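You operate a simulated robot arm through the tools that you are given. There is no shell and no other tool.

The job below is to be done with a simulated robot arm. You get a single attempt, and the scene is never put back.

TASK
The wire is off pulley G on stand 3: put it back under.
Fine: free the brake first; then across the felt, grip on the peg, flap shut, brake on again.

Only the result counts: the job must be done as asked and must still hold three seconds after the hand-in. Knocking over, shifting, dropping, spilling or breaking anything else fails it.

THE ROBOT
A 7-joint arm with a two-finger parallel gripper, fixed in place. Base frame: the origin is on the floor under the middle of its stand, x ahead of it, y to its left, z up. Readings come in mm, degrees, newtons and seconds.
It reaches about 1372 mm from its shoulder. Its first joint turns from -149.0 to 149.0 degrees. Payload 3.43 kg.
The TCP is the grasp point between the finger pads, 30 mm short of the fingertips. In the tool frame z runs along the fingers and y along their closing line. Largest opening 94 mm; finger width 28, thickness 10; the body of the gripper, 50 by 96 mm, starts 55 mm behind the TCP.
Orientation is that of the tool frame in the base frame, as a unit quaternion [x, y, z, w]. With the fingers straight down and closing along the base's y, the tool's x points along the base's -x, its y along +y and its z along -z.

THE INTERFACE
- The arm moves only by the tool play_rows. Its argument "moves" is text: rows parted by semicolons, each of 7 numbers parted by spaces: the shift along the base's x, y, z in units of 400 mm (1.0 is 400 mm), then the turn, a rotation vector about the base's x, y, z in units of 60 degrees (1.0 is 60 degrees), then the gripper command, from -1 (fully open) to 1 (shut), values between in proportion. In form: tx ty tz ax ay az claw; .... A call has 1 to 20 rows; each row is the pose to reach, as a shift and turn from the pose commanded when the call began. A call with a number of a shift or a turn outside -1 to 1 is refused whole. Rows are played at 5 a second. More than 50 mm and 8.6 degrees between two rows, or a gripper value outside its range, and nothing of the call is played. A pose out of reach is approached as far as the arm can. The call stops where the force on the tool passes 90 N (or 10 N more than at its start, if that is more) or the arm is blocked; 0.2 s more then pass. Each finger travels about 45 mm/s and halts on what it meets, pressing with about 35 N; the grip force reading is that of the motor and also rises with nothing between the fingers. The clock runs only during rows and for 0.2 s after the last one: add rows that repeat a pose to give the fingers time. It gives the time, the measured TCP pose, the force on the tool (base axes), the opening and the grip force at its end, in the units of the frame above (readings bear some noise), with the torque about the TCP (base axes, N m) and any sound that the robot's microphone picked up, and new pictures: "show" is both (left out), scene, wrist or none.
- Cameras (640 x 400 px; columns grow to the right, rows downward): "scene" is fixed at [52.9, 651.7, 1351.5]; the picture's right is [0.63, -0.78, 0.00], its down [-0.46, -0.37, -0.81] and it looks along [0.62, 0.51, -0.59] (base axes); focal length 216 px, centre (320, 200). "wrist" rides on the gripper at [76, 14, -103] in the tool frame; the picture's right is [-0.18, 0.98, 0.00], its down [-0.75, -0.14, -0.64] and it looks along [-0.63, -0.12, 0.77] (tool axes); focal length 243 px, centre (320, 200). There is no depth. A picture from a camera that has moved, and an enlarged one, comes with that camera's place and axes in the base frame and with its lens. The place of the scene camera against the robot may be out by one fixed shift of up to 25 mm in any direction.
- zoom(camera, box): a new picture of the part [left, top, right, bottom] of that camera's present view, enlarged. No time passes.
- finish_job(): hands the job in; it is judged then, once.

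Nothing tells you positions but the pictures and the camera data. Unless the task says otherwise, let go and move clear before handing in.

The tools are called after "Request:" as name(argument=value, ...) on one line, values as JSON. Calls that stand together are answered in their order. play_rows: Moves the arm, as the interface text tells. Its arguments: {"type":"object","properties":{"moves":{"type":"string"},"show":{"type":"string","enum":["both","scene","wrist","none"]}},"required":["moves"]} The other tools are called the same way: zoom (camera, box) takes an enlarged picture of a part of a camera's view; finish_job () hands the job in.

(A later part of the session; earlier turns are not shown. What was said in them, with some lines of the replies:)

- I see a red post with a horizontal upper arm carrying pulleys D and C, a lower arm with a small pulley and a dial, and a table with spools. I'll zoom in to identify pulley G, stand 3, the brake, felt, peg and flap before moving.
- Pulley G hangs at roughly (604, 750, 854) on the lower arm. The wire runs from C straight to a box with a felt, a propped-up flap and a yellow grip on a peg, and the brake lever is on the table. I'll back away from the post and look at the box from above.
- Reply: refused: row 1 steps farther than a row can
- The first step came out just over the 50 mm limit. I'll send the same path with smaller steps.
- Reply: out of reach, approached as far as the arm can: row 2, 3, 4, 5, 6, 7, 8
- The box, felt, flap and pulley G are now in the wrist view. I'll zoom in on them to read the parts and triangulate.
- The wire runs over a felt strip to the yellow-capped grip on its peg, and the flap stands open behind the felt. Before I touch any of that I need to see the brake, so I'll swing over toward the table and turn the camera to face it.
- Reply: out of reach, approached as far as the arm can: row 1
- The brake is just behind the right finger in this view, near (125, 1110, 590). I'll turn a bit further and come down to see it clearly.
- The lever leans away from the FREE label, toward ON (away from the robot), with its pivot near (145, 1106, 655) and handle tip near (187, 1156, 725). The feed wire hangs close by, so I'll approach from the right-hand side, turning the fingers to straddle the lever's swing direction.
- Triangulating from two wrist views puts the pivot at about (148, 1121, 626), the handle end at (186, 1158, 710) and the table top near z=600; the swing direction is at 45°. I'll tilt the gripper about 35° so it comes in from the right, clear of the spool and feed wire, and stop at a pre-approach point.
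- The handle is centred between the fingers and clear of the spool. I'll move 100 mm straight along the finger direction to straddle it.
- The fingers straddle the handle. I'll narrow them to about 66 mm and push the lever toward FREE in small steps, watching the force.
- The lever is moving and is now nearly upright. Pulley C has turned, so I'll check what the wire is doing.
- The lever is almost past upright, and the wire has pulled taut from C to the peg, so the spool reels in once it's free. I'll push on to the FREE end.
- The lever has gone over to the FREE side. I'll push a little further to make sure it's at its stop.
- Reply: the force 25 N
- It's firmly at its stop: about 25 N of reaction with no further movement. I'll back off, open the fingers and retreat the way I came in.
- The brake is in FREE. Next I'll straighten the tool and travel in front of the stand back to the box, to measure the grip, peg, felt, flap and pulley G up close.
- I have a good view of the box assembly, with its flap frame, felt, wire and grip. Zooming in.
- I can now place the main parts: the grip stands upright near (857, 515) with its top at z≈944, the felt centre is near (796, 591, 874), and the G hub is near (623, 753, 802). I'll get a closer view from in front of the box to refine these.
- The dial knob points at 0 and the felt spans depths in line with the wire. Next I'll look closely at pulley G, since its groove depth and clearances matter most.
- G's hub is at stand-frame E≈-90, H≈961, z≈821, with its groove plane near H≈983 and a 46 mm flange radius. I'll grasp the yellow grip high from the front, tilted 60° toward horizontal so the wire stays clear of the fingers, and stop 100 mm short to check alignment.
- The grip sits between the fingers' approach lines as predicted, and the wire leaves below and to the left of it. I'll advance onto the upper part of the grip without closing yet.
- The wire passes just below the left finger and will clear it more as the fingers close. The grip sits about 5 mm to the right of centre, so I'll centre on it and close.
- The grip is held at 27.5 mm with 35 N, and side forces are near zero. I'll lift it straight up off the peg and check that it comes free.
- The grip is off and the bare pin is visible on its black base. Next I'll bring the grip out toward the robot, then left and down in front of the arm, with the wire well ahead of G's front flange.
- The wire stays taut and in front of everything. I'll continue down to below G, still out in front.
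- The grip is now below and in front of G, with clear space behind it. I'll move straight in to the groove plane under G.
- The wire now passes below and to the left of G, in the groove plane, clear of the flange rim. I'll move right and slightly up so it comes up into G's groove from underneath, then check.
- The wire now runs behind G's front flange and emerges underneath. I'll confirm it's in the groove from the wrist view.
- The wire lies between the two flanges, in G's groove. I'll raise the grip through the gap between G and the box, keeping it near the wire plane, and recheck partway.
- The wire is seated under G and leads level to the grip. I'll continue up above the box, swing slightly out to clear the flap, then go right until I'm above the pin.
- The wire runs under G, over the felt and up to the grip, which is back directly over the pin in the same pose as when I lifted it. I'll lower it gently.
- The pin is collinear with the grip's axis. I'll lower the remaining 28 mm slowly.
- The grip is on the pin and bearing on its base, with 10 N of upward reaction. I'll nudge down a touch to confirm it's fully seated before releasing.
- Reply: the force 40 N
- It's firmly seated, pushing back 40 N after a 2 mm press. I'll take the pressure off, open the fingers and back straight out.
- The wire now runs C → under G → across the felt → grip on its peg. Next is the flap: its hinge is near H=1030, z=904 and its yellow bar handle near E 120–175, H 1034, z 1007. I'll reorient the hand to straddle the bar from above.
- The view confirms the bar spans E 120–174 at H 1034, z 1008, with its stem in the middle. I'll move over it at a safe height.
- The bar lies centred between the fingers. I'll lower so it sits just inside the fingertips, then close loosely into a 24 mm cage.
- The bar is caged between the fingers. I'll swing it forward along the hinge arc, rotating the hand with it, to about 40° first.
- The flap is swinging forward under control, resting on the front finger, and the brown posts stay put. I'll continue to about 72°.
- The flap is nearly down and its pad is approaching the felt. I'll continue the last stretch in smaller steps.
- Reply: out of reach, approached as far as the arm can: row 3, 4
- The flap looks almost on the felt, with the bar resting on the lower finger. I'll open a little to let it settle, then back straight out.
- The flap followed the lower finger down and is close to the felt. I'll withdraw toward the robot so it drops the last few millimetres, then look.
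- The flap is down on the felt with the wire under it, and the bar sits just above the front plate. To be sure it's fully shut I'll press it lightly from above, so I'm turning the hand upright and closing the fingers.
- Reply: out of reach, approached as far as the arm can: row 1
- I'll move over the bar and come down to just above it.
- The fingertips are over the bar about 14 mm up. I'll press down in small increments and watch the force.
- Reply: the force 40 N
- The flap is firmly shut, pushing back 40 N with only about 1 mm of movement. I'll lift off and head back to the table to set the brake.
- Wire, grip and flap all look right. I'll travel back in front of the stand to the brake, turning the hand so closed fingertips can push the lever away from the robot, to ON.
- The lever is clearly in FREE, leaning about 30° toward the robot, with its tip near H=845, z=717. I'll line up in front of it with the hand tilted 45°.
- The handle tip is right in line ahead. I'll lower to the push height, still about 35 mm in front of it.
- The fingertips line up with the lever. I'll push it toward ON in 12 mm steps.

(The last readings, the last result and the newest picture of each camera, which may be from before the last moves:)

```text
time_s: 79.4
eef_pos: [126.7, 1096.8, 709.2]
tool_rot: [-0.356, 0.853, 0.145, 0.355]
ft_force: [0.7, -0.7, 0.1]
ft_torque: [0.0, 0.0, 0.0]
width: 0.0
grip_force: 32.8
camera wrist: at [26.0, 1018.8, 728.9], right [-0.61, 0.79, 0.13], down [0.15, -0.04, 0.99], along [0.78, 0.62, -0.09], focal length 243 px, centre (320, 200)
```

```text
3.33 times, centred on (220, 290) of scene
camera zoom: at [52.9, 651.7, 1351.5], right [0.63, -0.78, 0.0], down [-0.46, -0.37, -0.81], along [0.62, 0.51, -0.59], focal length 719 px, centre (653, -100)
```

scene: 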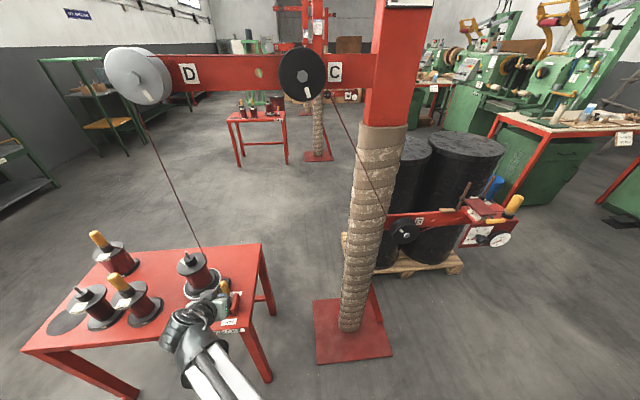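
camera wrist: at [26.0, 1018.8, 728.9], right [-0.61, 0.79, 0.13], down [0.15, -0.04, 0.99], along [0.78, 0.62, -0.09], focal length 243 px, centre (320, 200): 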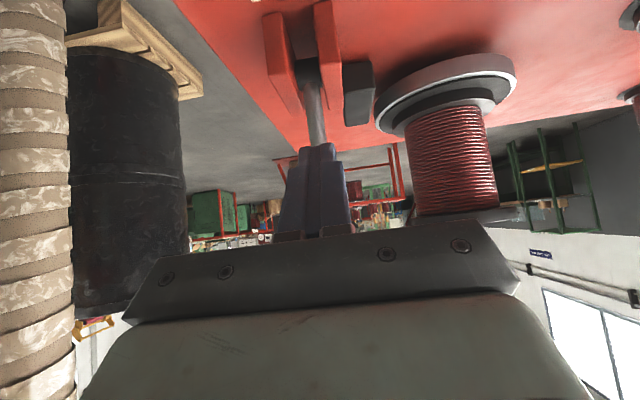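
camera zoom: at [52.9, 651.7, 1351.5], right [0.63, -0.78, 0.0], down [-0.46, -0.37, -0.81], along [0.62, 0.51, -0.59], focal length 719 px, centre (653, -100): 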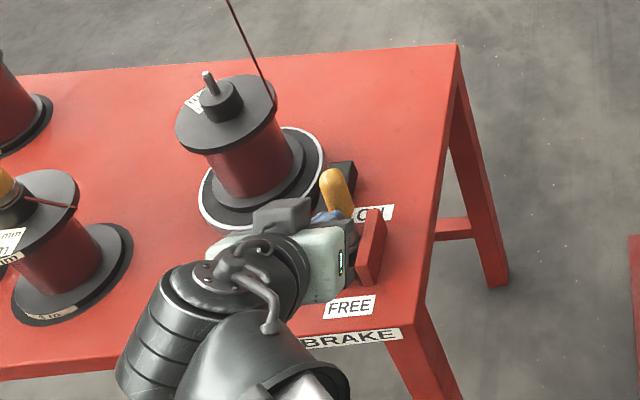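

The lever is just past upright. I'll push on toward the ON stop with finer steps.

Request:
play_rows(moves="0.016 0.016 0 0 0 0 1; 0.032 0.032 0 0 0 0 1; 0.048 0.048 0 0 0 0 1; 0.06 0.06 0 0 0 0 1; 0.06 0.06 0 0 0 0 1")

Request:
zoom(camera="scene", box=[150, 230, 290, 350])

Request:
zoom(camera="wrist", box=[230, 0, 420, 200])

```text
time_s: 80.6
eef_pos: [150.7, 1123.2, 711.2]
tool_rot: [-0.355, 0.853, 0.145, 0.355]
ft_force: [-1.0, -1.2, 0.1]
ft_torque: [-0.01, 0.03, -0.03]
width: 0.0
grip_force: 33.2
camera wrist: at [49.8, 1043.3, 729.2], right [-0.61, 0.79, 0.13], down [0.15, -0.04, 0.99], along [0.78, 0.62, -0.09], focal length 243 px, centre (320, 200)
```

scene: 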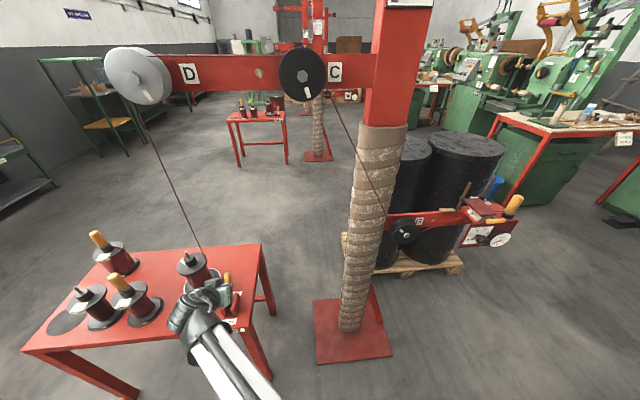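
wrist: 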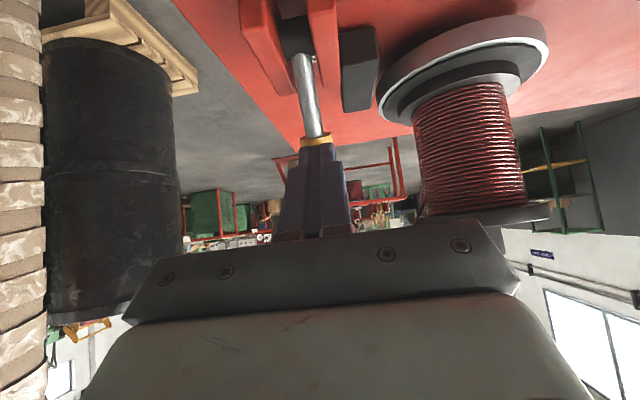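

```text
3.33 times, centred on (220, 290) of scene
camera zoom: at [52.9, 651.7, 1351.5], right [0.63, -0.78, 0.0], down [-0.46, -0.37, -0.81], along [0.62, 0.51, -0.59], focal length 719 px, centre (653, -100)
```

zoom: 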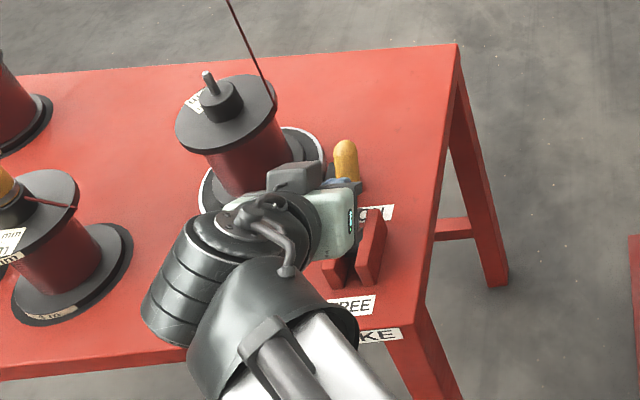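

```text
2.00 times, centred on (325, 100) of wrist
camera zoom: at [49.8, 1043.3, 729.2], right [-0.61, 0.79, 0.13], down [0.15, -0.04, 0.99], along [0.78, 0.62, -0.09], focal length 485 px, centre (310, 400)
```

zoom: 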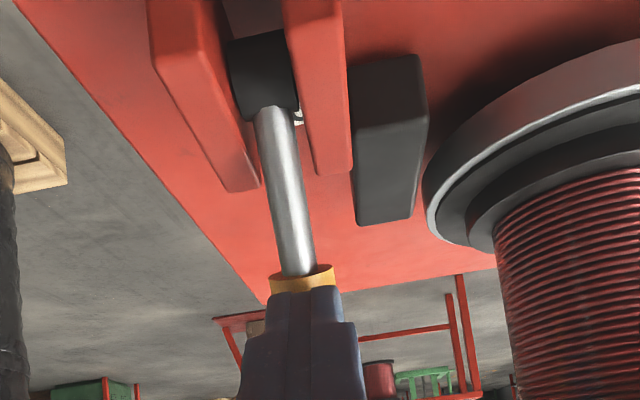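

The lever is over on the ON side. I'll push a little further to confirm it's against its stop.

Request:
play_rows(moves="0.008 0.008 0 0 0 0 1; 0.016 0.016 0 0 0 0 1; 0.024 0.024 0 0 0 0 1; 0.024 0.024 0 0 0 0 1")

Request:
zoom(camera="wrist", box=[230, 0, 420, 200])

```text
time_s: 81.5
eef_pos: [150.2, 1122.7, 711.8]
tool_rot: [-0.356, 0.854, 0.145, 0.35]
ft_force: [-16.8, -18.2, 18.0]
ft_torque: [0.07, -0.26, -0.01]
width: 0.0
grip_force: 33.1
stopped in row 4: the force on the tool passed its limit at 93 N (the readings are from after the stop); the commanded pose is now the measured one
camera wrist: at [51.0, 1045.2, 732.4], right [-0.61, 0.79, 0.13], down [0.16, -0.04, 0.99], along [0.78, 0.62, -0.1], focal length 243 px, centre (320, 200)
```

scene: 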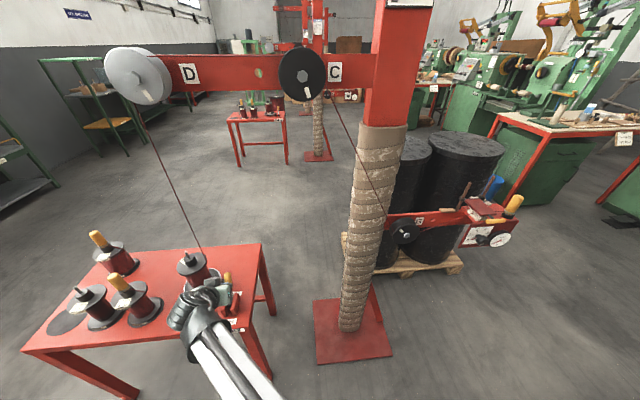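
wrist: 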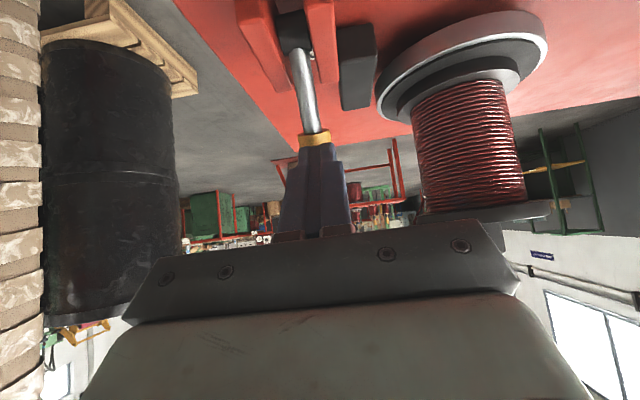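

```text
2.00 times, centred on (325, 100) of wrist
camera zoom: at [51.0, 1045.2, 732.4], right [-0.61, 0.79, 0.13], down [0.16, -0.04, 0.99], along [0.78, 0.62, -0.1], focal length 485 px, centre (310, 400)
```

zoom: 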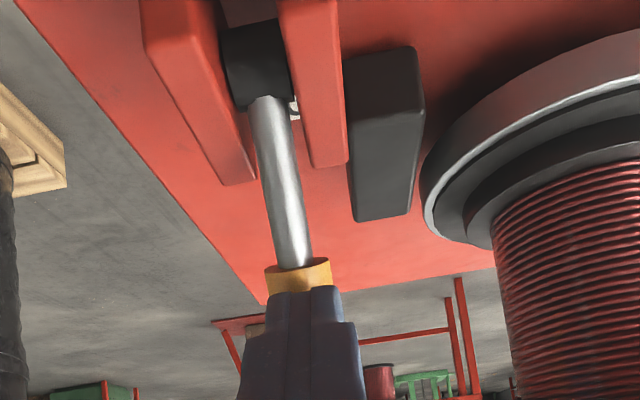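

It's hard against the ON stop. I'll back off right away, rise clear, and inspect the brake.

Request:
play_rows(moves="-0.02 -0.02 0 0 0 0 1; -0.06 -0.06 0 0 0 0 1; -0.12 -0.12 0.03 0 0 0 1; -0.19 -0.19 0.08 0 0 0 1; -0.25 -0.25 0.15 0 0 0 1; -0.28 -0.28 0.25 0 0 0 1; -0.28 -0.28 0.35 0 0 0 1; -0.28 -0.28 0.35 0 0 0 1")

Request:
zoom(camera="scene", box=[60, 220, 280, 360])

Request:
zoom(camera="wrist", box=[250, 0, 480, 180])

```text
time_s: 83.3
eef_pos: [40.8, 1013.9, 847.5]
tool_rot: [-0.357, 0.854, 0.144, 0.35]
ft_force: [-0.6, 0.1, -0.3]
ft_torque: [-0.02, 0.0, 0.02]
width: 0.0
grip_force: 32.5
camera wrist: at [-59.5, 935.6, 868.4], right [-0.6, 0.79, 0.13], down [0.16, -0.04, 0.99], along [0.78, 0.62, -0.1], focal length 243 px, centre (320, 200)
```

scene: 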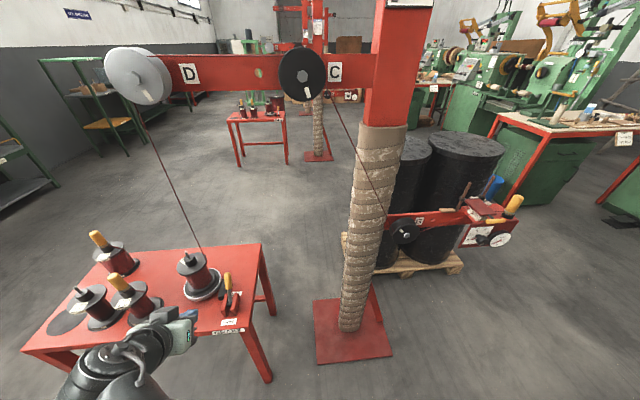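
wrist: 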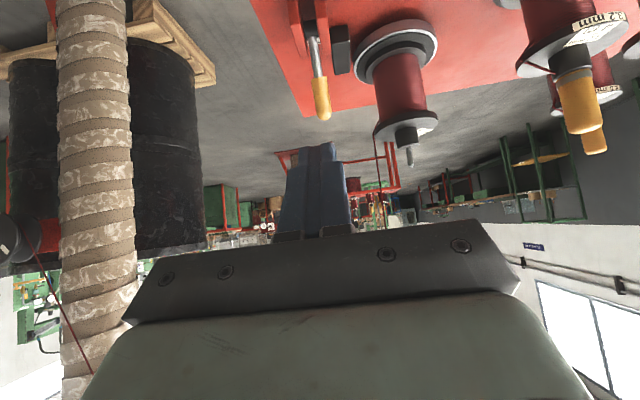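

```text
2.86 times, centred on (170, 290) of scene
camera zoom: at [52.9, 651.7, 1351.5], right [0.63, -0.78, 0.0], down [-0.46, -0.37, -0.81], along [0.62, 0.51, -0.59], focal length 617 px, centre (749, -57)
```

zoom: 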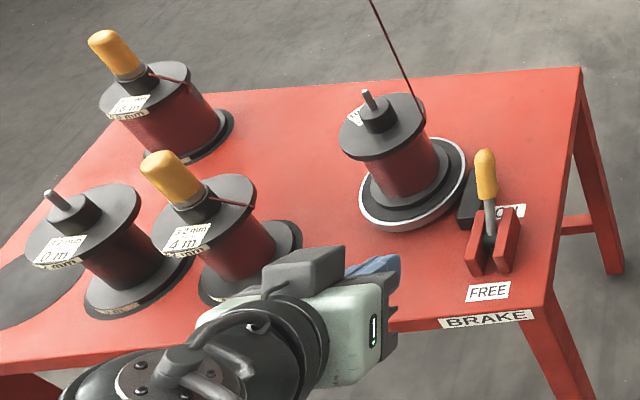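

```text
2.22 times, centred on (365, 90) of wrist
camera zoom: at [-59.5, 935.6, 868.4], right [-0.6, 0.79, 0.13], down [0.16, -0.04, 0.99], along [0.78, 0.62, -0.1], focal length 539 px, centre (220, 444)
```

zoom: 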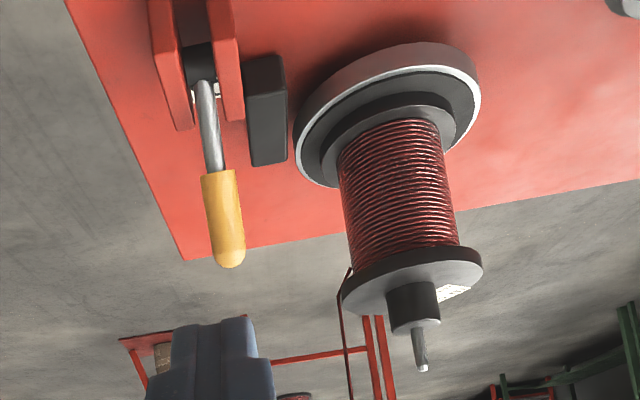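

The lever is back exactly where it started at ON, and the table and spools haven't shifted. I'll retreat the way I came and do a final check on the wire run.

Request:
play_rows(moves="0.0442 -0.0486 0.025 -0.0663 0.0663 0 1; 0.0884 -0.0972 0.05 -0.1326 0.1326 0 1; 0.1326 -0.1458 0.075 -0.1989 0.1989 0 1; 0.1768 -0.1944 0.1 -0.2652 0.2652 0 1; 0.221 -0.243 0.125 -0.3314 0.3314 0 1; 0.2652 -0.2916 0.15 -0.3977 0.3977 0 1; 0.3094 -0.3402 0.175 -0.464 0.464 0 0.5; 0.3535 -0.3888 0.2 -0.5303 0.5303 0 0; 0.3535 -0.3888 0.2 -0.5303 0.5303 0 0")

Request:
zoom(camera="scene", box=[370, 150, 550, 280])

Request:
zoom(camera="scene", box=[60, 20, 420, 360])

```text
time_s: 85.3
eef_pos: [183.6, 859.0, 930.8]
tool_rot: [-0.384, 0.923, -0.002, -0.005]
ft_force: [-0.5, -0.2, -1.1]
ft_torque: [-0.02, 0.02, -0.01]
width: 46.9
grip_force: 0.1
camera wrist: at [118.2, 817.1, 1033.2], right [-0.57, 0.82, 0.0], down [0.64, 0.44, 0.63], along [0.52, 0.36, -0.77], focal length 243 px, centre (320, 200)
```

scene: 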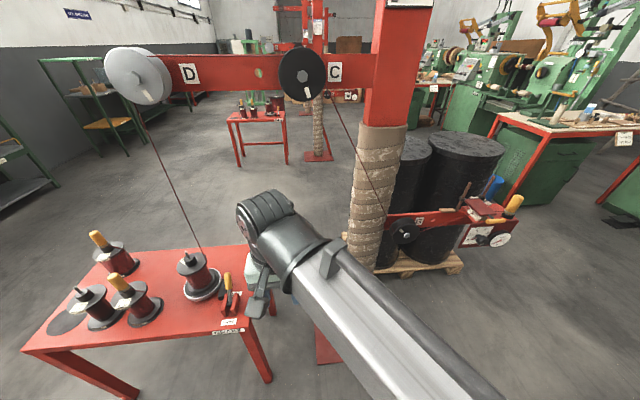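
wrist: 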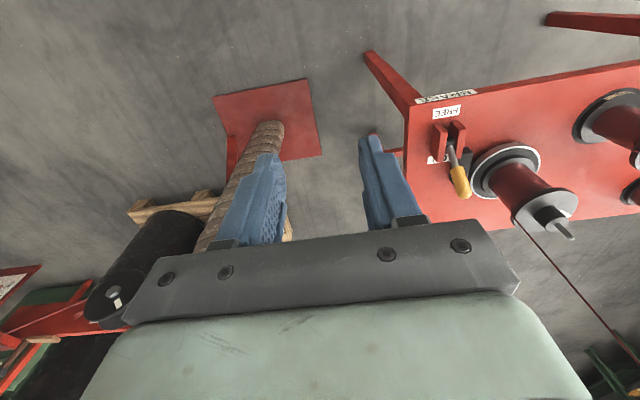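

```text
3.08 times, centred on (460, 215) of scene
camera zoom: at [52.9, 651.7, 1351.5], right [0.63, -0.78, 0.0], down [-0.46, -0.37, -0.81], along [0.62, 0.51, -0.59], focal length 664 px, centre (-111, 154)
```

zoom: 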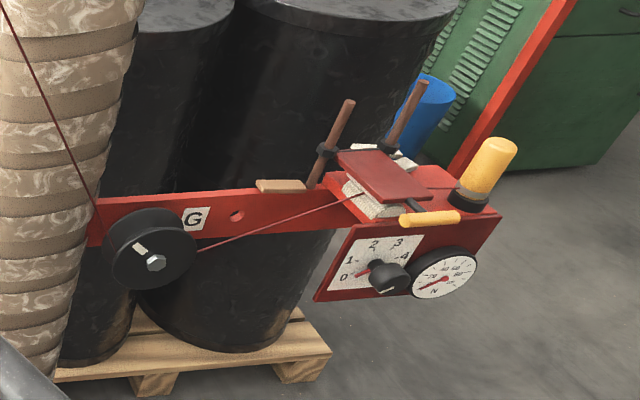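

```text
1.18 times, centred on (240, 190) of scene
camera zoom: at [52.9, 651.7, 1351.5], right [0.63, -0.78, 0.0], down [-0.46, -0.37, -0.81], along [0.62, 0.51, -0.59], focal length 254 px, centre (414, 212)
```

zoom: 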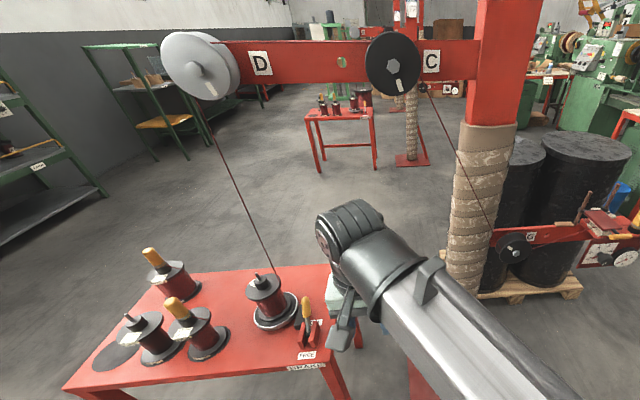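

The wire runs from C under G, across the felt beneath the shut flap, to the grip on its peg. The brake lever is back at ON and the hand is empty and clear, so I'm handing the job in.

Request:
finish_job()

```text
The job is handed in.
```

The wire is back under pulley G on stand 3, and I've handed the job in; no verdict has come back yet. I took the stand in front of the robot to be stand 3, because I never got a readable number off it.

- **Brake:** I freed it first, then put it back on. The lever is in the same ON position it started in.
- **Wire:** it runs from C, under G between the two flanges, across the felt, to the grip.
- **Grip:** it's on its peg and seated; it pushed back about 40 N when I pressed it down.
- **Flap:** it's shut on the felt with the wire under it, and barely moved (about 1 mm) when I pressed on it.

When I set the brake, I pushed the lever into its end stop hard enough to trip the 90 N limit (93 N). I backed off straight away, and the table and spools looked unmoved afterwards. Nothing else looked shifted or knocked in the final pictures, and the hand was empty and clear.
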